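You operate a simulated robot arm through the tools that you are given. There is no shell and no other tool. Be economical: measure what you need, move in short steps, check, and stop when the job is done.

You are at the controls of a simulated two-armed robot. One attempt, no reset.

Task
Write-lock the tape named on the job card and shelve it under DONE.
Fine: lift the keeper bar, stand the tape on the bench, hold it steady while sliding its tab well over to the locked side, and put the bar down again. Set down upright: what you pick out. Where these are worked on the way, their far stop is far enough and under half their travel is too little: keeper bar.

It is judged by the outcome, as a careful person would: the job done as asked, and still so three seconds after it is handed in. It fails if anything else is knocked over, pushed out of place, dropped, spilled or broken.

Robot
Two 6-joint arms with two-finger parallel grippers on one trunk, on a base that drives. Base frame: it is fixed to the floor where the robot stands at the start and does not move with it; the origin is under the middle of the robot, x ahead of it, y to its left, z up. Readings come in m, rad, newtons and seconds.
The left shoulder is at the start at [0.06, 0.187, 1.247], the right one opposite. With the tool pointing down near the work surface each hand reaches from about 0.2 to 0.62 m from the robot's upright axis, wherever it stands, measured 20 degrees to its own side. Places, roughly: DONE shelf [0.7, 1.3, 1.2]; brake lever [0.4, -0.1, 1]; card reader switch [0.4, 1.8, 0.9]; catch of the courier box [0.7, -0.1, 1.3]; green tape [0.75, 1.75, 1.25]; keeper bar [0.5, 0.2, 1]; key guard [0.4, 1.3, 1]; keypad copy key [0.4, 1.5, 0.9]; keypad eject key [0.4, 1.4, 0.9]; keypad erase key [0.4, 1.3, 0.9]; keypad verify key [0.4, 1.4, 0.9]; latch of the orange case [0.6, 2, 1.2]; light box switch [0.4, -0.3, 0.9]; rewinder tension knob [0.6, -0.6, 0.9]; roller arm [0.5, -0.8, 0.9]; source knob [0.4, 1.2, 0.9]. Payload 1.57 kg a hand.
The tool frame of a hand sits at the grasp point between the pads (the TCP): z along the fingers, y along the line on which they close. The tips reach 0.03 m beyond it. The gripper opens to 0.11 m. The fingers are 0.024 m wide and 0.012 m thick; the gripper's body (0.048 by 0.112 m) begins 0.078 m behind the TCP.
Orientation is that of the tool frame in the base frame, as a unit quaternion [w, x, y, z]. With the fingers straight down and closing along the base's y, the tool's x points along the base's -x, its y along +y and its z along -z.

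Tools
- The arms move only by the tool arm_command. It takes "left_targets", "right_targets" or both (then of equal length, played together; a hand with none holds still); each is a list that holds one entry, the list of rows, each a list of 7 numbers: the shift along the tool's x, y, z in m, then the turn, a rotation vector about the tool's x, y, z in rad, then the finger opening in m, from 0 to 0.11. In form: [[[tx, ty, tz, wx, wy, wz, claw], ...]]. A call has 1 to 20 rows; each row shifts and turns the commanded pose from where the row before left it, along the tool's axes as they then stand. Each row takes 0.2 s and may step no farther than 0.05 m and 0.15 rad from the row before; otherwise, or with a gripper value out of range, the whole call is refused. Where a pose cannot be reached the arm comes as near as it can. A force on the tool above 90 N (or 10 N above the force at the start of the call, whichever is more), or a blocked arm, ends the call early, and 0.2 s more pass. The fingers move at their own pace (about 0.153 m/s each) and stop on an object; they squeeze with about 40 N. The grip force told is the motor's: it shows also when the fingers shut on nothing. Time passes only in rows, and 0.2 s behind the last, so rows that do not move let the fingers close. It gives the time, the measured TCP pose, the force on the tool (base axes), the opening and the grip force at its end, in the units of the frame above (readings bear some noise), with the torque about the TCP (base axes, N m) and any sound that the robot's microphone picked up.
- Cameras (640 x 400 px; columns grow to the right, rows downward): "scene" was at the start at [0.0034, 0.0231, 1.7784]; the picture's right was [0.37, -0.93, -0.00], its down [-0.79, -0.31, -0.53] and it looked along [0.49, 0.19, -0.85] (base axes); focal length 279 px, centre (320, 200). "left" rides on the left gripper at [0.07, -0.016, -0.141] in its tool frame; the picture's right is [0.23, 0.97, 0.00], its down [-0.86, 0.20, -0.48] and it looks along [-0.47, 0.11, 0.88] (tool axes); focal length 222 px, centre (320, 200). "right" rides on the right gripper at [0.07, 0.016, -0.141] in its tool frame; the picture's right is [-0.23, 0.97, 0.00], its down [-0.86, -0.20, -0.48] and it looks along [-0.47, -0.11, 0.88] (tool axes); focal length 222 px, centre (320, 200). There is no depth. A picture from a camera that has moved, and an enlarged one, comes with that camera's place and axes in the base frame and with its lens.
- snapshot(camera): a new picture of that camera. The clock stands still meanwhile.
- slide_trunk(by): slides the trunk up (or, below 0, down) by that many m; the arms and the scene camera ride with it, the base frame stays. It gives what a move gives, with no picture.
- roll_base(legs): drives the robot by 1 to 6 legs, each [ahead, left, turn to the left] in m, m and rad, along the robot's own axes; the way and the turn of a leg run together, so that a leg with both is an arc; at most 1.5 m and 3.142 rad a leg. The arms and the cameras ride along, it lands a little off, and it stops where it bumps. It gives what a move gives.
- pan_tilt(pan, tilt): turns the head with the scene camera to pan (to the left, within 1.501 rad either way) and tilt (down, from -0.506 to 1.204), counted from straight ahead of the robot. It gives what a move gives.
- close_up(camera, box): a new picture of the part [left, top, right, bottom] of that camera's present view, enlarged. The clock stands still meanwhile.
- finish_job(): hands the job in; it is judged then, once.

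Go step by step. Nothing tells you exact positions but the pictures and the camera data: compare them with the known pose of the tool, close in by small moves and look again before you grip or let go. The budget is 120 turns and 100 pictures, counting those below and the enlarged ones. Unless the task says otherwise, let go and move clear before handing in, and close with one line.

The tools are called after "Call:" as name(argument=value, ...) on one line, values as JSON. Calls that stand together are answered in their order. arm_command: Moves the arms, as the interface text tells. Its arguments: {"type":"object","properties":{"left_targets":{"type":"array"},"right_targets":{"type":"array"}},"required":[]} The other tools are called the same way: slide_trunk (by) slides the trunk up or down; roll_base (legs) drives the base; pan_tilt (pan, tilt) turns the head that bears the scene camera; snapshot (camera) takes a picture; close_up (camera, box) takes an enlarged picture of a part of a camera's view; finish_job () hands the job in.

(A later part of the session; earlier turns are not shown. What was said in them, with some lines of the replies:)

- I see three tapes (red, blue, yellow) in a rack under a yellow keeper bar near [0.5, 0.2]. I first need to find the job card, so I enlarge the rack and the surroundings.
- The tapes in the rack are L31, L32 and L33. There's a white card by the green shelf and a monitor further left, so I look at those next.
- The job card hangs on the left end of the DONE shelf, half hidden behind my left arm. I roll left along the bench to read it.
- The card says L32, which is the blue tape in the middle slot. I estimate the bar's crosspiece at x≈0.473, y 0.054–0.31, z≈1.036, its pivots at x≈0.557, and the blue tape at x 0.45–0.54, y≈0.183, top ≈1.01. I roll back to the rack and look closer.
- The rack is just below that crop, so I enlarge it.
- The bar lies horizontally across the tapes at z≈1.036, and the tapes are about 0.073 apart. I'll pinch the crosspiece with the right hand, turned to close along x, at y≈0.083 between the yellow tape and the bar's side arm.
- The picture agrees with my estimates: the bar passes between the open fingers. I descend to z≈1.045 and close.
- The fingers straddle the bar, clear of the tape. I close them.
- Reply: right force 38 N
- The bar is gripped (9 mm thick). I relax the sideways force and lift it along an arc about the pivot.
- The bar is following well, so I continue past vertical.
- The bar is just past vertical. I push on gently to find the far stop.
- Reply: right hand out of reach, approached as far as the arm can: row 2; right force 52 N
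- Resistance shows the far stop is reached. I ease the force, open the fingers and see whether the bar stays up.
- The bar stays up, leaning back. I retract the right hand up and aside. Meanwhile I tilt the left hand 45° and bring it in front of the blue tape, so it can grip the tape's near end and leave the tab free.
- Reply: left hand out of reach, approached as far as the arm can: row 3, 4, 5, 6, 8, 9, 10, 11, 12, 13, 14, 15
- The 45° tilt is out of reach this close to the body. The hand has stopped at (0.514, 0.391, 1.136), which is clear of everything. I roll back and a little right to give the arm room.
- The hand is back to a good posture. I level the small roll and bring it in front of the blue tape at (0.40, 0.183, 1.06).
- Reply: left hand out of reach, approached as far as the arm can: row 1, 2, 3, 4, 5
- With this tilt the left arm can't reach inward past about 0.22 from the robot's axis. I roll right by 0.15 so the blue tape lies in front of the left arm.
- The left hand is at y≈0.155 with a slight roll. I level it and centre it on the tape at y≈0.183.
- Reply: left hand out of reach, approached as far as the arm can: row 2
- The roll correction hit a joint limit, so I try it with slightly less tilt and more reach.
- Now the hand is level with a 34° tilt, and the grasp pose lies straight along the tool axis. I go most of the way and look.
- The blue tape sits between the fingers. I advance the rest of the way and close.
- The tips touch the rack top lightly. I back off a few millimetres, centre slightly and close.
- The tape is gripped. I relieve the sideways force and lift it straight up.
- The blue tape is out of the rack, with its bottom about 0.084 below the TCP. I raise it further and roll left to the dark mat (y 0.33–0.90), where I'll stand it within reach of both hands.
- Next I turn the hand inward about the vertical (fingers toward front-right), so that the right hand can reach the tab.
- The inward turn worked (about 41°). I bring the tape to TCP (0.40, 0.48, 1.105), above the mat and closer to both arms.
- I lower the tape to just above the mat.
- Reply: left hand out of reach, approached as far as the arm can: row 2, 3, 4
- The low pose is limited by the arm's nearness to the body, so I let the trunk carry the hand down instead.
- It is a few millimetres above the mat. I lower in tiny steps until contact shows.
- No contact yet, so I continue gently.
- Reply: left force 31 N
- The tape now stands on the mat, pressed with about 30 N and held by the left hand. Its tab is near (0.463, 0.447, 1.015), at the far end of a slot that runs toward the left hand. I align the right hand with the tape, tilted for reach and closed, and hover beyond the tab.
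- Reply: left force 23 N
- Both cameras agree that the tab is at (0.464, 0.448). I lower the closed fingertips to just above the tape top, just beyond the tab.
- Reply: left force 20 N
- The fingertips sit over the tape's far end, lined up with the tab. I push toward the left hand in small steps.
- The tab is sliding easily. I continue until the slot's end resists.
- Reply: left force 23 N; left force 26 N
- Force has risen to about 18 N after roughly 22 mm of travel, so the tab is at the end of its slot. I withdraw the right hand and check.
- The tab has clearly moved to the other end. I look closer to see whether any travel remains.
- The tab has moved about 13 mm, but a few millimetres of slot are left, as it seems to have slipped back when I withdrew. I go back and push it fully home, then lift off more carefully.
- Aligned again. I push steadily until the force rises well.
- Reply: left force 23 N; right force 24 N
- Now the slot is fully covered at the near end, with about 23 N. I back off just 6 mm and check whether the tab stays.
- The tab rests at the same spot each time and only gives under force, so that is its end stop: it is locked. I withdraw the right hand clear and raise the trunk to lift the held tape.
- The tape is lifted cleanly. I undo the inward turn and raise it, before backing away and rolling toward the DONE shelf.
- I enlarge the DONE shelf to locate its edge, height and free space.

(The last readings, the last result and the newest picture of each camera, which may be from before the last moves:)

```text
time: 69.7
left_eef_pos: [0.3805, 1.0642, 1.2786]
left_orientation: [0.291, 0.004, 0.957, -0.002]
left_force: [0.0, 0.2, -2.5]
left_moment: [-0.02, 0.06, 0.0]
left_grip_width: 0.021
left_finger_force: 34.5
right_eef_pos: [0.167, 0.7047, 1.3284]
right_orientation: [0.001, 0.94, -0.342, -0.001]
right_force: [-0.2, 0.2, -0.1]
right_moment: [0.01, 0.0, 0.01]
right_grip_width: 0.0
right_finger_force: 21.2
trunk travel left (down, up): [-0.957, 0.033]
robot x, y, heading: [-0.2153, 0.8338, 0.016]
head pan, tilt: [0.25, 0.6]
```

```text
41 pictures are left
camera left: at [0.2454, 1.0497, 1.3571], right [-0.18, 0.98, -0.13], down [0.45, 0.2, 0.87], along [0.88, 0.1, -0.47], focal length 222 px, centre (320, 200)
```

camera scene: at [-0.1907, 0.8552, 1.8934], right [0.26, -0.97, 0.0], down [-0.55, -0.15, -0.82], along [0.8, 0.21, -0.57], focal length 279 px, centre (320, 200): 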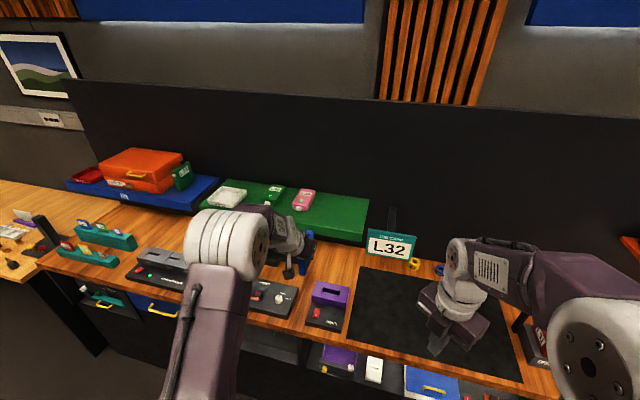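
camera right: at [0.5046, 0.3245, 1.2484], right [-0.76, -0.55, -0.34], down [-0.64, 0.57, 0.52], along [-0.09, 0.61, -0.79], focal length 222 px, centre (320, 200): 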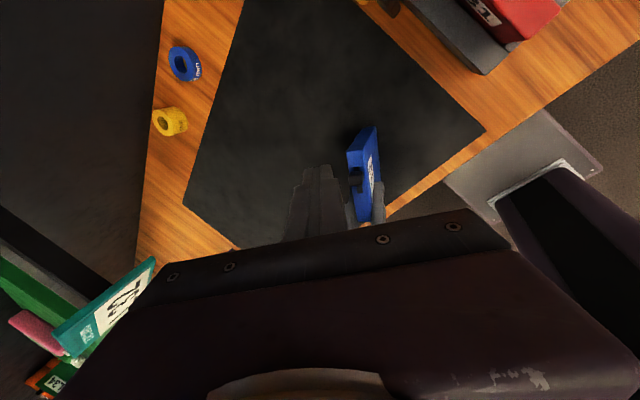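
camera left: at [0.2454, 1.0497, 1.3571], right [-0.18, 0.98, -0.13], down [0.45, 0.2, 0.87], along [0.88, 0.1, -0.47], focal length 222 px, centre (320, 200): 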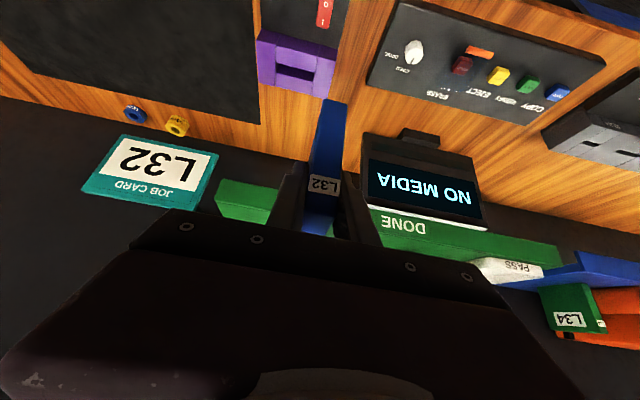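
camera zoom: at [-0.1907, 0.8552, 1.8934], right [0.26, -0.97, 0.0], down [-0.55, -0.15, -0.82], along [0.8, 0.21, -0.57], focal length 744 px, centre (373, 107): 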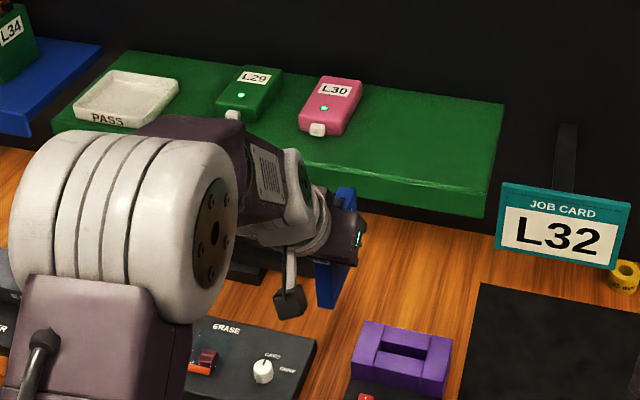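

The shelf top is at z≈1.20, x 0.62–0.85, starting at y≈0.90, and the space between y 0.91 and 1.12 is free. I raise the tape and roll forward to bring it over the shelf front.

Call:
slide_trunk(by=0.03)

Call:
arm_command(left_targets=[[[-0.014, 0, -0.0207, 0, 0, 0, 0.0], [0, 0, 0, 0, 0, 0, 0.0]]])

Call:
roll_base(legs=[[0.19, -0.02, 0]])

Call:
snapshot(camera="scene")

Call:
snapshot(camera="left")

```text
time: 70.4
left_eef_pos: [0.3799, 1.0654, 1.3077]
left_orientation: [0.291, 0.003, 0.957, -0.002]
left_force: [-0.1, -0.4, -1.3]
left_moment: [0.0, 0.09, -0.02]
left_grip_width: 0.0213
left_finger_force: 34.7
right_eef_pos: [0.1662, 0.7052, 1.358]
right_orientation: [0.0, 0.94, -0.342, 0.001]
right_force: [-0.5, 0.1, 0.0]
right_moment: [0.02, 0.0, 0.01]
right_grip_width: 0.0003
right_finger_force: 21.4
trunk travel left (down, up): [-0.987, 0.003]
robot x, y, heading: [-0.2148, 0.8322, 0.015]
head pan, tilt: [0.25, 0.6]
```

```text
time: 71.0
left_eef_pos: [0.3789, 1.0653, 1.3339]
left_orientation: [0.292, 0.003, 0.956, -0.001]
left_force: [-0.7, -0.3, -1.9]
left_moment: [-0.02, 0.07, 0.02]
left_grip_width: 0.0212
left_finger_force: 34.5
right_eef_pos: [0.1672, 0.7047, 1.359]
right_orientation: [0.0, 0.94, -0.342, -0.001]
right_force: [0.1, -0.7, 0.4]
right_moment: [0.03, 0.01, 0.0]
right_grip_width: 0.0001
right_finger_force: 20.6
trunk travel left (down, up): [-0.987, 0.003]
robot x, y, heading: [-0.217, 0.8354, 0.01]
head pan, tilt: [0.25, 0.6]
```

```text
time: 72.6
left_eef_pos: [0.568, 1.0455, 1.3345]
left_orientation: [0.293, 0.005, 0.956, -0.002]
left_force: [-1.1, 1.0, -2.0]
left_moment: [0.01, 0.06, 0.02]
left_grip_width: 0.0211
left_finger_force: 34.4
right_eef_pos: [0.3536, 0.685, 1.3593]
right_orientation: [0.0, 0.939, -0.343, 0.002]
right_force: [-0.6, 0.4, 0.0]
right_moment: [-0.01, -0.05, 0.01]
right_grip_width: 0.0
right_finger_force: 21.2
trunk travel left (down, up): [-0.987, 0.003]
robot x, y, heading: [-0.0238, 0.8157, 0.006]
head pan, tilt: [0.25, 0.6]
```

```text
40 pictures are left
camera scene: at [-0.0051, 0.8371, 1.9235], right [0.26, -0.97, 0.0], down [-0.54, -0.15, -0.83], along [0.8, 0.21, -0.56], focal length 279 px, centre (320, 200)
```

scene: 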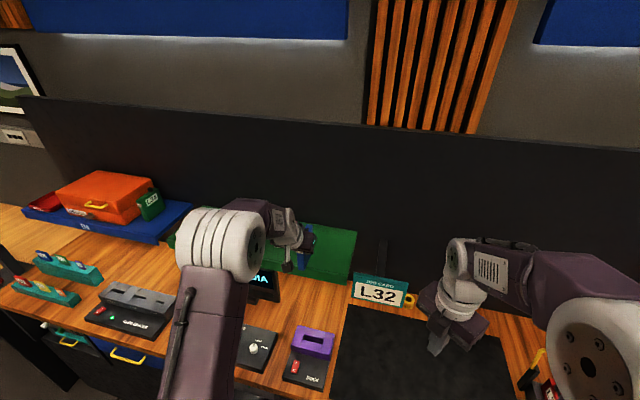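

```text
39 pictures are left
camera left: at [0.4327, 1.0312, 1.4132], right [-0.18, 0.98, -0.13], down [0.44, 0.2, 0.88], along [0.88, 0.1, -0.47], focal length 222 px, centre (320, 200)
```

left: 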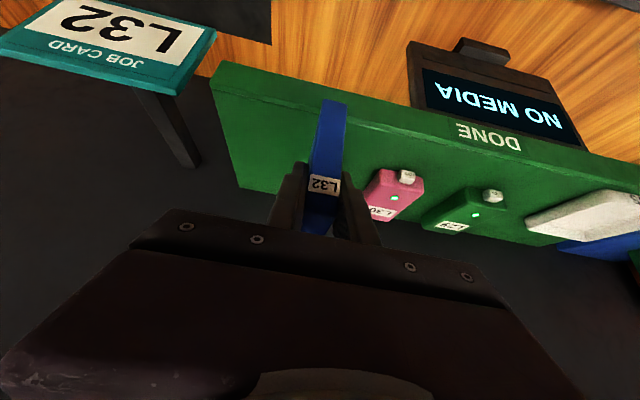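

The tape is over the shelf front with free space right of the pink tape. I move it forward to x≈0.68 and then lower.

Call:
arm_command(left_targets=[[[-0.0303, -0.0015, 0.0206, 0, 0, 0, 0.0], [-0.0303, -0.0015, 0.0206, 0, 0, 0, 0.0], [-0.0303, -0.0015, 0.0206, 0, 0, 0, 0.0], [0, 0, 0, 0, 0, 0, 0.0]]])

Call:
snapshot(camera="left")

```text
time: 73.6
left_eef_pos: [0.6855, 1.0391, 1.3303]
left_orientation: [0.29, 0.005, 0.957, -0.002]
left_force: [0.4, -0.4, -1.7]
left_moment: [0.02, 0.1, 0.0]
left_grip_width: 0.0215
left_finger_force: 34.2
right_eef_pos: [0.359, 0.6852, 1.3579]
right_orientation: [0.0, 0.939, -0.344, 0.0]
right_force: [0.4, -0.4, 0.6]
right_moment: [0.01, 0.05, -0.01]
right_grip_width: 0.0
right_finger_force: 21.1
trunk travel left (down, up): [-0.987, 0.003]
robot x, y, heading: [-0.0245, 0.8173, 0.007]
head pan, tilt: [0.25, 0.6]
```

```text
38 pictures are left
camera left: at [0.5502, 1.0244, 1.4101], right [-0.18, 0.98, -0.13], down [0.45, 0.2, 0.87], along [0.88, 0.1, -0.47], focal length 222 px, centre (320, 200)
```

left: 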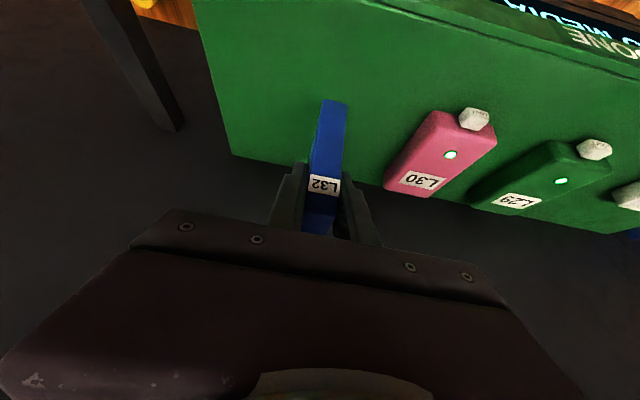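

It is well placed, clear of the pink tape. I lower it with the trunk in small steps.

Call:
slide_trunk(by=-0.035)

Call:
slide_trunk(by=-0.005)

Call:
close_up(camera="left", box=[230, 60, 430, 240])

```text
time: 74.4
left_eef_pos: [0.6843, 1.0393, 1.2976]
left_orientation: [0.291, 0.005, 0.957, -0.003]
left_force: [-0.7, 0.4, -2.1]
left_moment: [0.04, 0.09, 0.01]
left_grip_width: 0.0213
left_finger_force: 34.0
right_eef_pos: [0.3595, 0.6849, 1.322]
right_orientation: [0.0, 0.939, -0.343, 0.001]
right_force: [-0.1, -0.2, 0.1]
right_moment: [0.03, -0.02, 0.03]
right_grip_width: 0.0
right_finger_force: 21.2
trunk travel left (down, up): [-0.952, 0.038]
robot x, y, heading: [-0.0229, 0.8136, 0.012]
head pan, tilt: [0.25, 0.6]
```

```text
time: 74.9
left_eef_pos: [0.6859, 1.041, 1.2917]
left_orientation: [0.291, 0.005, 0.957, -0.002]
left_force: [0.3, 0.7, -2.0]
left_moment: [0.01, 0.09, 0.0]
left_grip_width: 0.0211
left_finger_force: 34.5
right_eef_pos: [0.3591, 0.6852, 1.3175]
right_orientation: [0.0, 0.939, -0.343, 0.0]
right_force: [0.5, -0.7, -0.2]
right_moment: [-0.02, 0.0, -0.04]
right_grip_width: 0.0001
right_finger_force: 21.5
trunk travel left (down, up): [-0.947, 0.043]
robot x, y, heading: [-0.025, 0.8178, 0.006]
head pan, tilt: [0.25, 0.6]
```

```text
2.22 times, centred on (330, 150) of left
camera zoom: at [0.5502, 1.0247, 1.3703], right [-0.18, 0.98, -0.13], down [0.45, 0.2, 0.87], along [0.88, 0.1, -0.47], focal length 494 px, centre (298, 311)
```

zoom: 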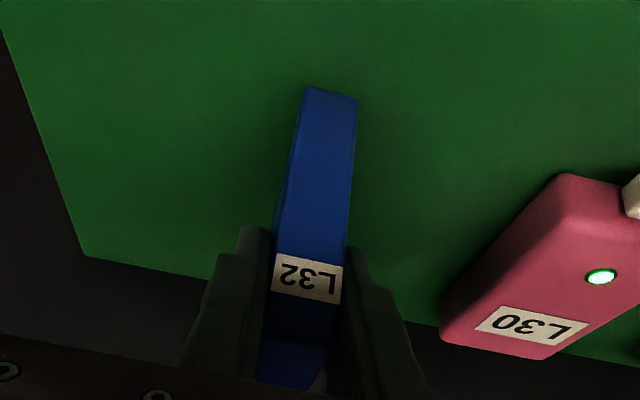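

Still a gap below the tape, so I continue downward until contact.

Call:
slide_trunk(by=-0.006)

Call:
slide_trunk(by=-0.004)

Call:
slide_trunk(by=-0.003)

```text
time: 75.5
left_eef_pos: [0.6858, 1.0397, 1.2854]
left_orientation: [0.291, 0.005, 0.957, -0.003]
left_force: [0.0, 0.1, -2.0]
left_moment: [0.0, 0.07, 0.0]
left_grip_width: 0.021
left_finger_force: 34.1
right_eef_pos: [0.3593, 0.686, 1.3127]
right_orientation: [0.0, 0.939, -0.343, 0.0]
right_force: [-0.3, -0.2, 0.0]
right_moment: [-0.04, 0.02, 0.01]
right_grip_width: 0.0
right_finger_force: 21.5
trunk travel left (down, up): [-0.941, 0.049]
robot x, y, heading: [-0.025, 0.815, 0.013]
head pan, tilt: [0.25, 0.6]
```

```text
time: 76.0
left_eef_pos: [0.6844, 1.0393, 1.2825]
left_orientation: [0.291, 0.005, 0.957, -0.002]
left_force: [-0.3, 0.8, -2.1]
left_moment: [0.01, 0.08, 0.02]
left_grip_width: 0.0212
left_finger_force: 35.0
right_eef_pos: [0.3594, 0.6855, 1.3069]
right_orientation: [0.0, 0.939, -0.343, -0.002]
right_force: [0.4, -0.2, 0.2]
right_moment: [0.0, -0.01, 0.05]
right_grip_width: 0.0001
right_finger_force: 21.2
trunk travel left (down, up): [-0.937, 0.053]
robot x, y, heading: [-0.0247, 0.8154, 0.005]
head pan, tilt: [0.25, 0.6]
```

```text
time: 76.5
left_eef_pos: [0.6831, 1.0405, 1.2799]
left_orientation: [0.292, 0.005, 0.956, -0.002]
left_force: [0.2, 0.8, 6.2]
left_moment: [0.03, 0.16, 0.0]
left_grip_width: 0.0213
left_finger_force: 34.3
right_eef_pos: [0.3584, 0.6855, 1.3049]
right_orientation: [0.0, 0.939, -0.344, 0.0]
right_force: [0.0, -0.1, -0.2]
right_moment: [-0.01, 0.01, -0.03]
right_grip_width: 0.0003
right_finger_force: 21.2
trunk travel left (down, up): [-0.934, 0.056]
robot x, y, heading: [-0.0232, 0.8189, 0.011]
head pan, tilt: [0.25, 0.6]
```

Contact with the shelf. I press 2 mm more to seat the tape squarely, then look before letting go.

Call:
slide_trunk(by=-0.002)

Call:
close_up(camera="left", box=[230, 60, 430, 240])

Call:
close_up(camera="scene", box=[230, 180, 390, 280])

```text
time: 77.0
left_eef_pos: [0.6838, 1.038, 1.2809]
left_orientation: [0.296, 0.005, 0.955, -0.001]
left_force: [5.3, 2.2, 18.3]
left_moment: [0.14, 0.01, -0.01]
left_grip_width: 0.0213
left_finger_force: 34.8
right_eef_pos: [0.3567, 0.6853, 1.3044]
right_orientation: [0.0, 0.939, -0.344, 0.001]
right_force: [0.9, -0.9, 0.2]
right_moment: [0.0, 0.0, -0.01]
right_grip_width: 0.0003
right_finger_force: 21.3
trunk travel left (down, up): [-0.932, 0.058]
robot x, y, heading: [-0.022, 0.8132, 0.012]
head pan, tilt: [0.25, 0.6]
```

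```text
2.22 times, centred on (330, 150) of left
camera zoom: at [0.5478, 1.0242, 1.3587], right [-0.18, 0.98, -0.13], down [0.44, 0.19, 0.88], along [0.88, 0.1, -0.46], focal length 494 px, centre (298, 311)
```

zoom: 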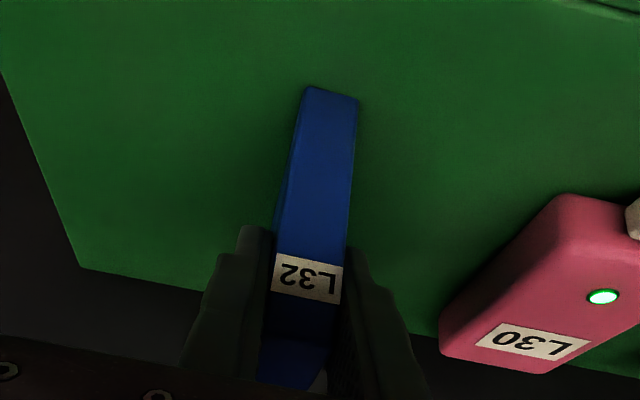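

```text
4.00 times, centred on (310, 230) of scene
camera zoom: at [-0.0012, 0.8355, 1.8687], right [0.26, -0.97, 0.0], down [-0.54, -0.14, -0.83], along [0.8, 0.21, -0.56], focal length 1115 px, centre (360, 80)
```

zoom: 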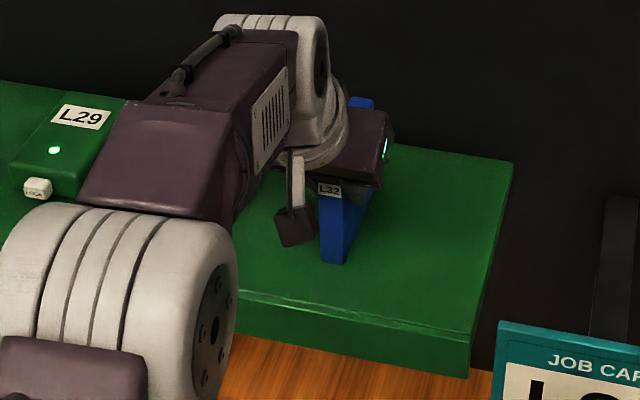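

The tape stands flat on the shelf. I release slowly.

Call:
arm_command(left_targets=[[[-0.0006, 0, -0.0009, 0, 0, 0, 0.0], [0, 0, 0, 0, 0, 0, 0.023], [0, 0, 0, 0, 0, 0, 0.027], [0, 0, 0, 0, 0, 0, 0.035], [0, 0, 0, 0, 0, 0, 0.045], [0, 0, 0, 0, 0, 0, 0.045]]])

Call:
close_up(camera="left", box=[230, 60, 430, 240])

Call:
close_up(camera="scene", box=[230, 180, 390, 280])

```text
time: 78.5
left_eef_pos: [0.6841, 1.0392, 1.28]
left_orientation: [0.29, 0.005, 0.957, -0.003]
left_force: [-0.2, 0.1, -0.1]
left_moment: [-0.02, -0.01, -0.04]
left_grip_width: 0.0449
left_finger_force: 0.0
right_eef_pos: [0.358, 0.6858, 1.3023]
right_orientation: [-0.001, 0.939, -0.344, -0.001]
right_force: [0.1, 0.2, 0.8]
right_moment: [-0.04, 0.01, 0.0]
right_grip_width: 0.0001
right_finger_force: 21.3
trunk travel left (down, up): [-0.932, 0.058]
robot x, y, heading: [-0.0244, 0.8168, 0.01]
head pan, tilt: [0.25, 0.6]
```

```text
2.22 times, centred on (330, 150) of left
camera zoom: at [0.5491, 1.0244, 1.3573], right [-0.18, 0.98, -0.13], down [0.45, 0.2, 0.87], along [0.88, 0.1, -0.47], focal length 494 px, centre (298, 311)
```

zoom: 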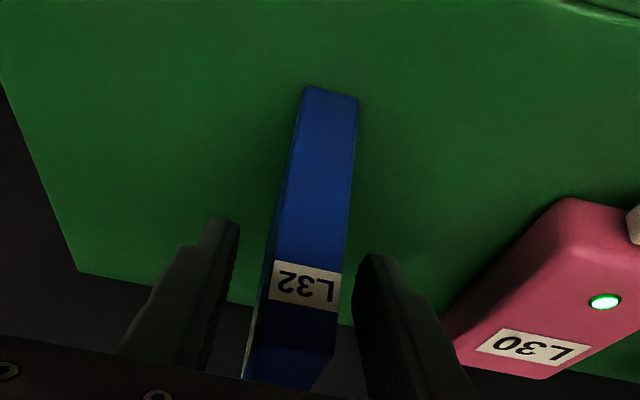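

```text
4.00 times, centred on (310, 230) of scene
camera zoom: at [0.0011, 0.8361, 1.8684], right [0.26, -0.97, 0.0], down [-0.55, -0.14, -0.83], along [0.8, 0.21, -0.56], focal length 1115 px, centre (360, 80)
```

zoom: 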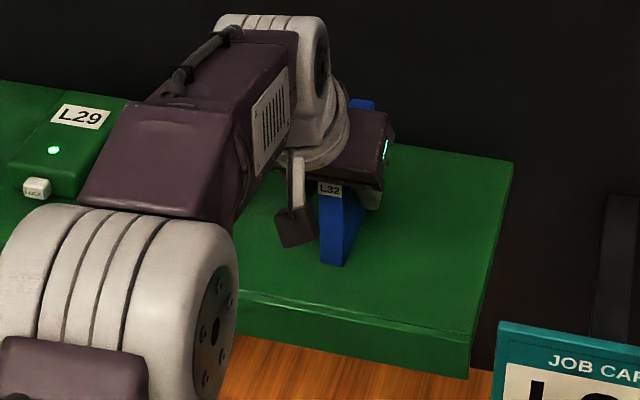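

The tape stands on its own. I centre the fingers slightly and withdraw back along the tool axis.

Call:
arm_command(left_targets=[[[0, 0.002, 0, 0, 0, 0, 0.05], [0, 0, -0.02, 0, 0, 0, 0.05], [0, 0, -0.03, 0, 0, 0, 0.05], [0, 0, -0.04, 0, 0, 0, 0.05], [0, 0, -0.04, 0, 0, 0, 0.05]]])

Call:
roll_base(legs=[[-0.13, 0, 0]])

Call:
snapshot(camera="scene")

Call:
close_up(camera="left", box=[180, 40, 500, 240])

```text
time: 79.7
left_eef_pos: [0.6099, 1.0436, 1.3878]
left_orientation: [0.291, 0.006, 0.957, -0.003]
left_force: [-1.5, -0.8, 0.0]
left_moment: [0.02, -0.01, 0.0]
left_grip_width: 0.0502
left_finger_force: 0.1
right_eef_pos: [0.3572, 0.6853, 1.3027]
right_orientation: [0.0, 0.939, -0.344, 0.0]
right_force: [0.1, 0.0, 0.5]
right_moment: [-0.01, 0.0, -0.02]
right_grip_width: 0.0001
right_finger_force: 20.9
trunk travel left (down, up): [-0.932, 0.058]
robot x, y, heading: [-0.0222, 0.8185, 0.012]
head pan, tilt: [0.25, 0.6]
```

```text
time: 80.9
left_eef_pos: [0.4884, 1.0428, 1.3843]
left_orientation: [0.289, 0.003, 0.957, -0.002]
left_force: [0.0, -0.2, -0.4]
left_moment: [-0.02, 0.03, 0.01]
left_grip_width: 0.05
left_finger_force: 0.1
right_eef_pos: [0.2343, 0.6842, 1.3021]
right_orientation: [-0.001, 0.939, -0.343, -0.001]
right_force: [1.6, -0.1, 0.1]
right_moment: [0.03, 0.02, 0.0]
right_grip_width: 0.0001
right_finger_force: 21.1
trunk travel left (down, up): [-0.932, 0.058]
robot x, y, heading: [-0.1545, 0.8141, 0.016]
head pan, tilt: [0.25, 0.6]
```

```text
32 pictures are left
camera scene: at [-0.1217, 0.835, 1.8683], right [0.26, -0.97, 0.0], down [-0.55, -0.15, -0.82], along [0.8, 0.21, -0.57], focal length 279 px, centre (320, 200)
```

scene: 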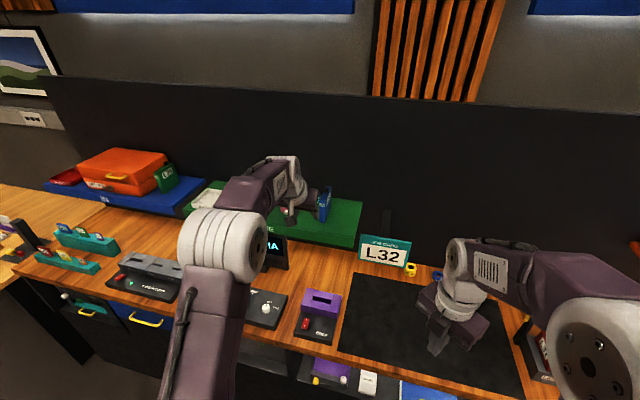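

```text
2.00 times, centred on (340, 140) of left
camera zoom: at [0.3526, 1.0283, 1.4638], right [-0.18, 0.98, -0.13], down [0.45, 0.2, 0.87], along [0.88, 0.1, -0.47], focal length 444 px, centre (280, 320)
```

zoom: 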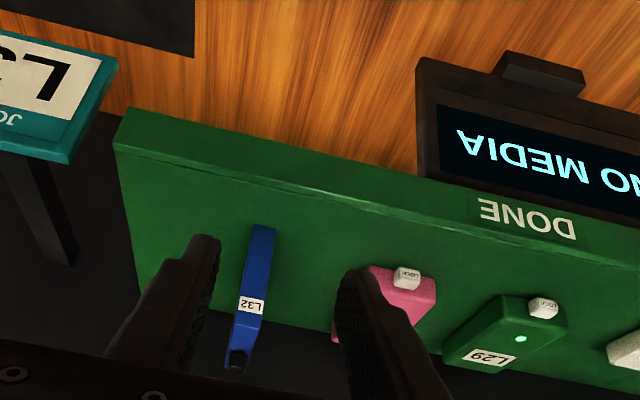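

The tape stands upright on the DONE shelf. I check its tab and its neighbours closely.

Call:
close_up(camera="scene", box=[300, 175, 348, 230])

Call:
close_up(camera="left", box=[280, 150, 480, 240])

```text
7.27 times, centred on (324, 202) of scene
camera zoom: at [-0.1217, 0.835, 1.8683], right [0.26, -0.97, 0.0], down [-0.55, -0.15, -0.82], along [0.8, 0.21, -0.57], focal length 2028 px, centre (291, 182)
```

zoom: 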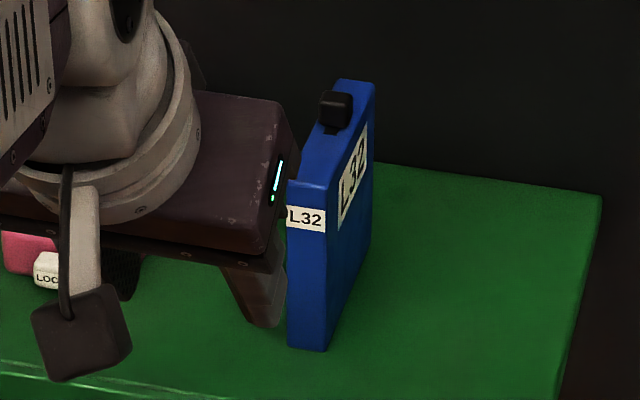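

```text
3.20 times, centred on (380, 195) of left
camera zoom: at [0.3526, 1.0283, 1.4638], right [-0.18, 0.98, -0.13], down [0.45, 0.2, 0.87], along [0.88, 0.1, -0.47], focal length 711 px, centre (128, 216)
```

zoom: 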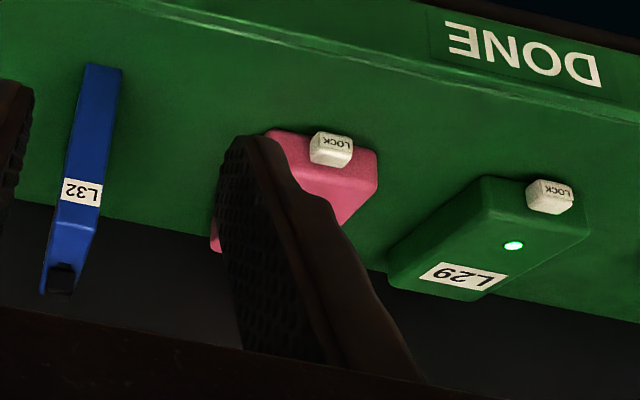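

L32's tab is on its locked-side rest, and it stands upright. Now I return to the rack to put the keeper bar down, turning the right hand back to close along x.

Call:
roll_base(legs=[[0, -0.65, 0]])

Call:
arm_command(right_targets=[[[0, 0, 0, 0, 0, 0.1448, 0.05], [0, 0, 0, 0, 0, 0.1448, 0.05], [0, 0, 0, 0, 0, 0.1448, 0.05], [0, 0, 0, 0, 0, 0.1448, 0.05], [0, 0, 0, 0, 0, 0.1448, 0.05], [0, 0, 0, 0, 0, 0.1448, 0.05]]])

Call:
roll_base(legs=[[0.17, 0, 0]])

Call:
slide_trunk(by=-0.055)

Call:
pan_tilt(pan=0.0, tilt=0.8)

Call:
snapshot(camera="scene")

```text
time: 84.5
left_eef_pos: [0.4904, 0.4111, 1.3873]
left_orientation: [0.291, 0.001, 0.957, -0.001]
left_force: [-0.3, 0.1, 0.6]
left_moment: [0.0, -0.01, 0.01]
left_grip_width: 0.0502
left_finger_force: 0.1
right_eef_pos: [0.2393, 0.0499, 1.3032]
right_orientation: [0.001, 0.94, -0.34, 0.0]
right_force: [-0.1, 0.0, 0.6]
right_moment: [-0.01, -0.02, -0.04]
right_grip_width: 0.0
right_finger_force: 21.3
trunk travel left (down, up): [-0.932, 0.058]
robot x, y, heading: [-0.1473, 0.179, 0.016]
head pan, tilt: [0.25, 0.6]
```

```text
time: 85.9
left_eef_pos: [0.4905, 0.4092, 1.3867]
left_orientation: [0.291, 0.003, 0.957, -0.001]
left_force: [-0.2, -0.4, 0.0]
left_moment: [0.02, 0.03, 0.01]
left_grip_width: 0.0503
left_finger_force: 0.0
right_eef_pos: [0.2385, 0.0478, 1.3035]
right_orientation: [-0.001, 0.709, -0.705, 0.0]
right_force: [0.5, 0.9, -0.6]
right_moment: [0.0, -0.03, -0.01]
right_grip_width: 0.0499
right_finger_force: 0.0
trunk travel left (down, up): [-0.932, 0.058]
robot x, y, heading: [-0.1451, 0.1737, 0.015]
head pan, tilt: [0.25, 0.6]
```

```text
time: 87.3
left_eef_pos: [0.6529, 0.4122, 1.3884]
left_orientation: [0.292, 0.002, 0.956, -0.001]
left_force: [-0.6, 0.0, 0.2]
left_moment: [-0.04, -0.02, 0.01]
left_grip_width: 0.0501
left_finger_force: 0.1
right_eef_pos: [0.4021, 0.0506, 1.3038]
right_orientation: [-0.001, 0.71, -0.704, 0.001]
right_force: [-0.8, 0.0, 0.6]
right_moment: [-0.01, -0.02, -0.02]
right_grip_width: 0.0502
right_finger_force: 0.0
trunk travel left (down, up): [-0.932, 0.058]
robot x, y, heading: [0.0213, 0.18, 0.017]
head pan, tilt: [0.25, 0.6]
```

```text
time: 88.3
left_eef_pos: [0.6582, 0.4126, 1.33]
left_orientation: [0.29, 0.002, 0.957, -0.001]
left_force: [-0.1, 0.7, 0.4]
left_moment: [0.04, 0.03, -0.03]
left_grip_width: 0.0502
left_finger_force: 0.1
right_eef_pos: [0.4063, 0.0501, 1.2467]
right_orientation: [0.001, 0.709, -0.705, -0.001]
right_force: [0.3, -0.7, -0.7]
right_moment: [-0.01, 0.0, -0.02]
right_grip_width: 0.0501
right_finger_force: 0.1
trunk travel left (down, up): [-0.877, 0.113]
robot x, y, heading: [0.0236, 0.1819, 0.017]
head pan, tilt: [0.25, 0.6]
```

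```text
time: 89.1
left_eef_pos: [0.6567, 0.4114, 1.3328]
left_orientation: [0.291, 0.001, 0.957, -0.002]
left_force: [-0.6, -0.4, 0.0]
left_moment: [-0.01, 0.0, 0.01]
left_grip_width: 0.0501
left_finger_force: 0.1
right_eef_pos: [0.4064, 0.0501, 1.2465]
right_orientation: [-0.001, 0.71, -0.705, 0.0]
right_force: [0.0, 0.4, 0.1]
right_moment: [0.02, 0.03, -0.03]
right_grip_width: 0.05
right_finger_force: 0.1
trunk travel left (down, up): [-0.877, 0.113]
robot x, y, heading: [0.0228, 0.1767, 0.015]
head pan, tilt: [0.0, 0.799]
```

```text
28 pictures are left
camera scene: at [0.0422, 0.1776, 1.7966], right [0.02, -1.0, 0.0], down [-0.72, -0.01, -0.7], along [0.7, 0.01, -0.72], focal length 279 px, centre (320, 200)
```

scene: 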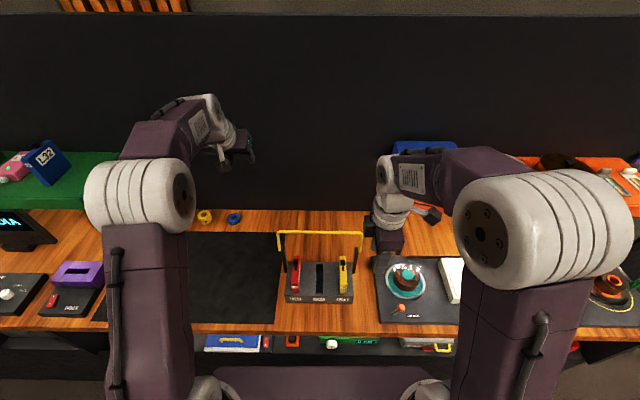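

The tape is visible upright on the shelf. The bar is still up, crosspiece at about x≈0.575, z≈1.115. I bring the right hand above it.

Call:
arm_command(right_targets=[[[-0.0083, -0.0425, 0.0118, 0, 0, 0, 0.06], [-0.0083, -0.0425, 0.0118, 0, 0, 0, 0.06], [-0.0083, -0.0425, 0.0118, 0, 0, 0, 0.06], [-0.0083, -0.0425, 0.0118, 0, 0, 0, 0.06], [0, 0, 0, 0, 0, 0, 0.06]]])

Call:
snapshot(camera="right")

Call:
close_up(camera="scene", box=[250, 190, 410, 290])

```text
time: 90.3
left_eef_pos: [0.6565, 0.4119, 1.3322]
left_orientation: [0.29, 0.002, 0.957, -0.001]
left_force: [0.1, 0.2, 0.6]
left_moment: [0.03, -0.02, 0.01]
left_grip_width: 0.0501
left_finger_force: 0.0
right_eef_pos: [0.5763, 0.0851, 1.2005]
right_orientation: [0.001, 0.71, -0.705, 0.0]
right_force: [0.3, -0.5, 0.4]
right_moment: [-0.01, 0.01, 0.0]
right_grip_width: 0.0602
right_finger_force: 0.1
trunk travel left (down, up): [-0.877, 0.113]
robot x, y, heading: [0.0252, 0.1789, 0.015]
head pan, tilt: [0.0, 0.799]
```

```text
27 pictures are left
camera right: at [0.5596, 0.0153, 1.3437], right [-0.98, 0.22, 0.0], down [0.19, 0.86, 0.48], along [0.1, 0.47, -0.88], focal length 222 px, centre (320, 200)
```

right: 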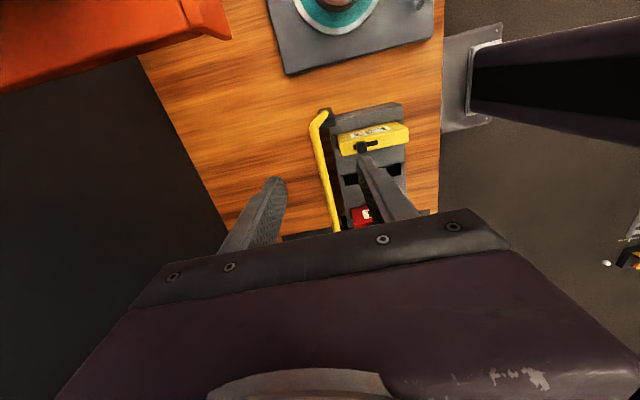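

```text
4.00 times, centred on (330, 240) of scene
camera zoom: at [0.0425, 0.1775, 1.7965], right [0.02, -1.0, 0.0], down [-0.72, -0.01, -0.7], along [0.7, 0.01, -0.72], focal length 1115 px, centre (280, 40)
```

zoom: 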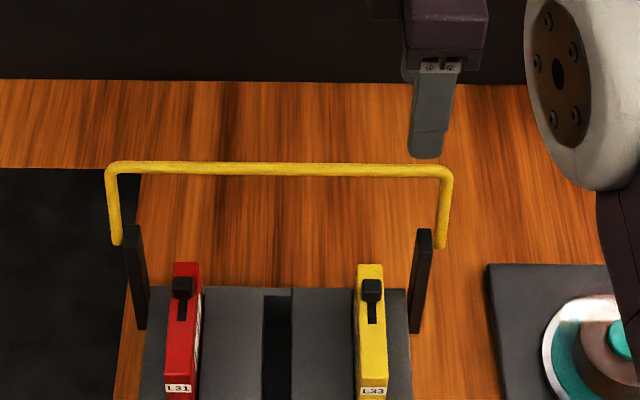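

The bar passes exactly through the grasp point. I descend and grip it.

Call:
arm_command(right_targets=[[[0, 0, 0.028, 0, 0, 0, 0.06], [0, 0, 0.028, 0, 0, 0, 0.06], [0, 0, 0.025, 0, 0, 0, 0.06], [0, 0, 0, 0, 0, 0, 0.03], [0, 0, 0, 0, 0, 0, 0.0], [0, 0, 0, 0, 0, 0, 0.0]]])

```text
time: 91.7
left_eef_pos: [0.6567, 0.4119, 1.3319]
left_orientation: [0.29, 0.002, 0.957, -0.001]
left_force: [0.4, -0.4, -0.2]
left_moment: [0.03, -0.03, 0.01]
left_grip_width: 0.0503
left_finger_force: 0.1
right_eef_pos: [0.5751, 0.0846, 1.1193]
right_orientation: [0.0, 0.709, -0.705, 0.0]
right_force: [0.9, -0.4, 0.4]
right_moment: [0.0, 0.0, -0.27]
right_grip_width: 0.0091
right_finger_force: 28.1
trunk travel left (down, up): [-0.877, 0.113]
robot x, y, heading: [0.0234, 0.1791, 0.013]
head pan, tilt: [0.0, 0.799]
```

The bar is gripped without strain. I bring it back down along the reverse arc, first half.

Call:
arm_command(right_targets=[[[0, 0.0138, -0.0019, 0, 0, 0, 0.0], [0, 0.0139, 0.0005, 0, 0, 0, 0.0], [0, 0.0137, 0.0029, 0, 0, 0, 0.0], [0, 0.0129, 0.0052, 0, 0, 0, 0.0], [0, 0.0118, 0.0074, 0, 0, 0, 0.0], [0, 0.0104, 0.0093, 0, 0, 0, 0.0]]])

Call:
close_up(camera="scene", box=[250, 190, 410, 290])

```text
time: 93.1
left_eef_pos: [0.658, 0.4145, 1.3305]
left_orientation: [0.291, 0.003, 0.957, -0.002]
left_force: [0.2, -0.3, 0.6]
left_moment: [0.02, 0.02, -0.02]
left_grip_width: 0.0503
left_finger_force: 0.0
right_eef_pos: [0.4998, 0.0847, 1.0961]
right_orientation: [0.001, 0.71, -0.705, 0.0]
right_force: [2.1, 4.0, -1.6]
right_moment: [-0.02, -0.11, -0.14]
right_grip_width: 0.0093
right_finger_force: 27.9
trunk travel left (down, up): [-0.877, 0.113]
robot x, y, heading: [0.023, 0.1788, 0.017]
head pan, tilt: [0.0, 0.799]
```

```text
4.00 times, centred on (330, 240) of scene
camera zoom: at [0.0442, 0.1788, 1.7965], right [0.02, -1.0, 0.0], down [-0.72, -0.01, -0.7], along [0.7, 0.01, -0.72], focal length 1115 px, centre (280, 40)
```

zoom: 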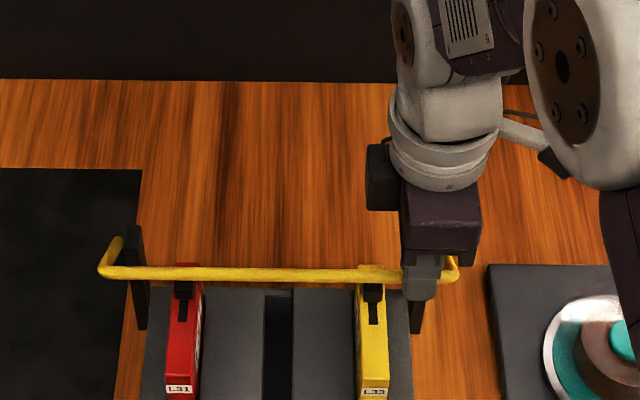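

The bar is following with little force. I lower it the rest of the way.

Call:
arm_command(right_targets=[[[0, 0.0086, 0.011, 0, 0, 0, 0.0], [0, 0.0065, 0.0123, 0, 0, 0, 0.0], [0, 0.0043, 0.0133, 0, 0, 0, 0.0], [0, 0.0018, 0.01, 0, 0, 0, 0.0], [0, 0, 0.003, 0, 0, 0, 0.0]]])

Call:
close_up(camera="scene", box=[250, 200, 410, 300])

```text
time: 94.3
left_eef_pos: [0.6607, 0.4125, 1.331]
left_orientation: [0.29, 0.002, 0.957, -0.002]
left_force: [-0.2, 0.2, 0.2]
left_moment: [0.05, -0.01, 0.03]
left_grip_width: 0.05
left_finger_force: 0.0
right_eef_pos: [0.4803, 0.0848, 1.0469]
right_orientation: [-0.001, 0.709, -0.705, 0.0]
right_force: [13.9, 2.7, 5.0]
right_moment: [-0.27, -0.36, -0.06]
right_grip_width: 0.0092
right_finger_force: 27.6
trunk travel left (down, up): [-0.877, 0.113]
robot x, y, heading: [0.021, 0.1826, 0.017]
head pan, tilt: [0.0, 0.799]
```

```text
4.00 times, centred on (330, 250) of scene
camera zoom: at [0.0466, 0.1785, 1.7966], right [0.02, -1.0, 0.0], down [-0.72, -0.01, -0.7], along [0.7, 0.01, -0.72], focal length 1115 px, centre (280, 0)
```

zoom: 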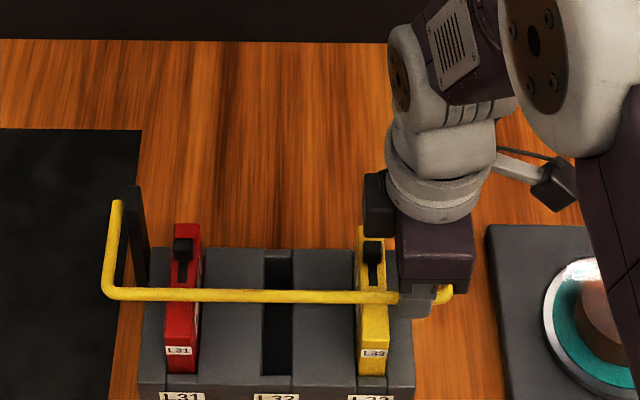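

It is almost fully down. I relieve the sideways force and press a few millimetres more to find the rest stop.

Call:
arm_command(right_targets=[[[0, -0.004, 0.003, 0, 0, 0, 0.0], [0, 0, 0.004, 0, 0, 0, 0.0], [0, 0, 0, 0, 0, 0, 0.0]]])

```text
time: 95.1
left_eef_pos: [0.6565, 0.4113, 1.3318]
left_orientation: [0.291, 0.002, 0.957, -0.001]
left_force: [0.4, -0.2, -0.4]
left_moment: [0.01, 0.0, 0.0]
left_grip_width: 0.0501
left_finger_force: 0.2
right_eef_pos: [0.4805, 0.084, 1.0375]
right_orientation: [0.001, 0.709, -0.705, 0.0]
right_force: [7.5, 1.0, 9.3]
right_moment: [-0.44, -0.1, -0.07]
right_grip_width: 0.0093
right_finger_force: 27.8
trunk travel left (down, up): [-0.877, 0.113]
robot x, y, heading: [0.0197, 0.1792, 0.02]
head pan, tilt: [0.0, 0.799]
```

Call:
arm_command(right_targets=[[[0, -0.002, 0.004, 0, 0, 0, 0.0], [0, 0, 0, 0, 0, 0, 0.0]]])

Call:
close_up(camera="scene", box=[250, 200, 410, 300])

```text
time: 95.7
left_eef_pos: [0.6541, 0.4115, 1.3332]
left_orientation: [0.292, 0.002, 0.956, -0.001]
left_force: [-0.4, 0.7, 0.9]
left_moment: [0.01, 0.0, -0.01]
left_grip_width: 0.0502
left_finger_force: 0.0
right_eef_pos: [0.4798, 0.0849, 1.0363]
right_orientation: [0.0, 0.71, -0.704, 0.0]
right_force: [-2.0, 0.6, 23.9]
right_moment: [-0.03, 0.09, -0.04]
right_grip_width: 0.0096
right_finger_force: 27.3
trunk travel left (down, up): [-0.877, 0.113]
robot x, y, heading: [0.0241, 0.1785, 0.02]
head pan, tilt: [0.0, 0.799]
```

```text
4.00 times, centred on (330, 250) of scene
camera zoom: at [0.0387, 0.1785, 1.7967], right [0.02, -1.0, 0.0], down [-0.72, -0.01, -0.7], along [0.7, 0.01, -0.72], focal length 1115 px, centre (280, 0)
```

zoom: 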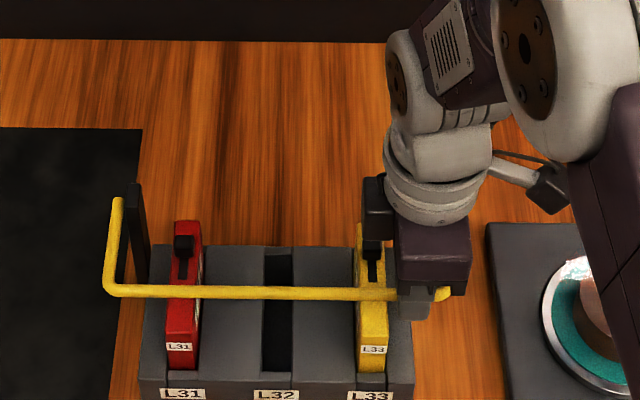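

The bar is firmly at its down stop. I ease the force, open the fingers and rise straight up.

Call:
arm_command(right_targets=[[[0, 0, -0.004, 0, 0, 0, 0.0], [0, 0, 0, 0, 0, 0, 0.02], [0, 0, 0, 0, 0, 0, 0.045], [0, 0, 0, 0, 0, 0, 0.045], [0, 0, -0.03, 0, 0, 0, 0.045], [0, 0, -0.04, 0, 0, 0, 0.045], [0, 0, -0.04, 0, 0, 0, 0.045], [0, 0, -0.04, 0, 0, 0, 0.045]]])

Call:
close_up(camera="scene", box=[250, 200, 410, 300])

Call:
snapshot(camera="right")

```text
time: 97.5
left_eef_pos: [0.6556, 0.4124, 1.3327]
left_orientation: [0.291, 0.002, 0.957, -0.002]
left_force: [1.2, 0.3, -0.4]
left_moment: [-0.02, 0.01, -0.04]
left_grip_width: 0.05
left_finger_force: 0.1
right_eef_pos: [0.4821, 0.083, 1.1908]
right_orientation: [-0.001, 0.71, -0.704, -0.001]
right_force: [-0.1, 0.4, 0.5]
right_moment: [0.0, 0.0, 0.02]
right_grip_width: 0.0449
right_finger_force: 0.1
trunk travel left (down, up): [-0.877, 0.113]
robot x, y, heading: [0.0241, 0.1793, 0.017]
head pan, tilt: [0.0, 0.799]
```

```text
4.00 times, centred on (330, 250) of scene
camera zoom: at [0.0415, 0.1775, 1.7965], right [0.02, -1.0, 0.0], down [-0.72, -0.01, -0.7], along [0.7, 0.01, -0.72], focal length 1115 px, centre (280, 0)
```

zoom: 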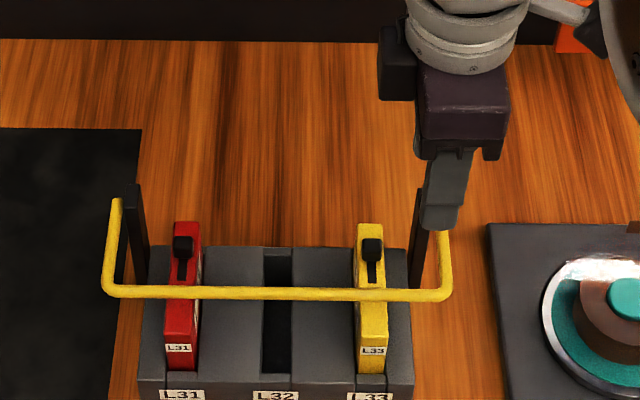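

```text
21 pictures are left
camera right: at [0.4664, 0.0121, 1.3335], right [-0.98, 0.22, 0.0], down [0.19, 0.86, 0.48], along [0.11, 0.47, -0.88], focal length 222 px, centre (320, 200)
```

right: 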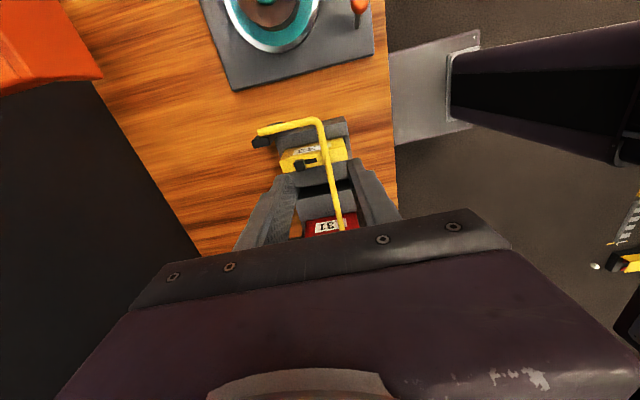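

The bar is back down over the rack, with the other tapes undisturbed. I take a last look at the shelved tape.

Call:
pan_tilt(pan=0.75, tilt=0.6)

Call:
snapshot(camera="scene")

```text
time: 98.6
left_eef_pos: [0.6561, 0.412, 1.3314]
left_orientation: [0.291, 0.002, 0.957, -0.001]
left_force: [-0.7, -1.4, 0.8]
left_moment: [0.0, -0.01, 0.02]
left_grip_width: 0.0501
left_finger_force: 0.0
right_eef_pos: [0.4832, 0.0824, 1.1882]
right_orientation: [0.001, 0.709, -0.705, 0.0]
right_force: [-0.5, -0.3, -0.1]
right_moment: [0.03, -0.02, 0.02]
right_grip_width: 0.0449
right_finger_force: 0.1
trunk travel left (down, up): [-0.877, 0.113]
robot x, y, heading: [0.0241, 0.1789, 0.013]
head pan, tilt: [0.75, 0.6]
```

```text
20 pictures are left
camera scene: at [0.0258, 0.2374, 1.8134], right [0.69, -0.72, 0.0], down [-0.41, -0.39, -0.82], along [0.59, 0.57, -0.57], focal length 279 px, centre (320, 200)
```

scene: 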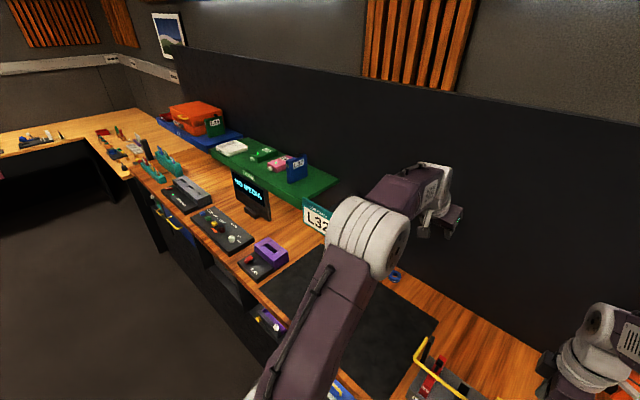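

Call:
close_up(camera="scene", box=[260, 135, 340, 195])

```text
6.67 times, centred on (300, 165) of scene
camera zoom: at [0.0258, 0.2374, 1.8134], right [0.69, -0.72, 0.0], down [-0.41, -0.39, -0.82], along [0.59, 0.57, -0.57], focal length 1859 px, centre (453, 433)
```

zoom: 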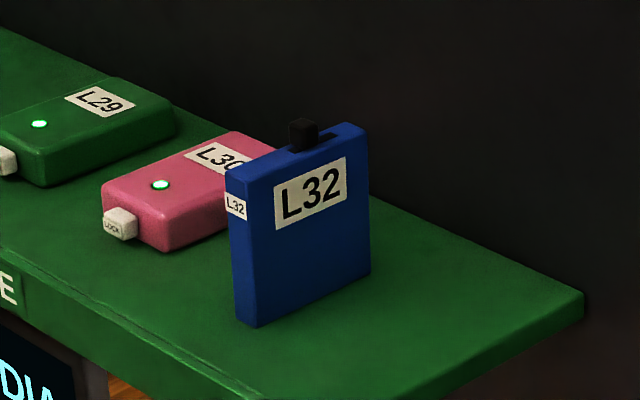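

L32 stands upright on the DONE shelf with its tab at the locked end, and the keeper bar is down. Both hands are empty and clear, so I hand the job in.

Call:
finish_job()

```text
The job is handed in.
```

Tape L32 (the blue one) is write-locked and standing upright on the DONE shelf. The keeper bar is back down over L31 and L33, and I saw nothing else knocked or moved.
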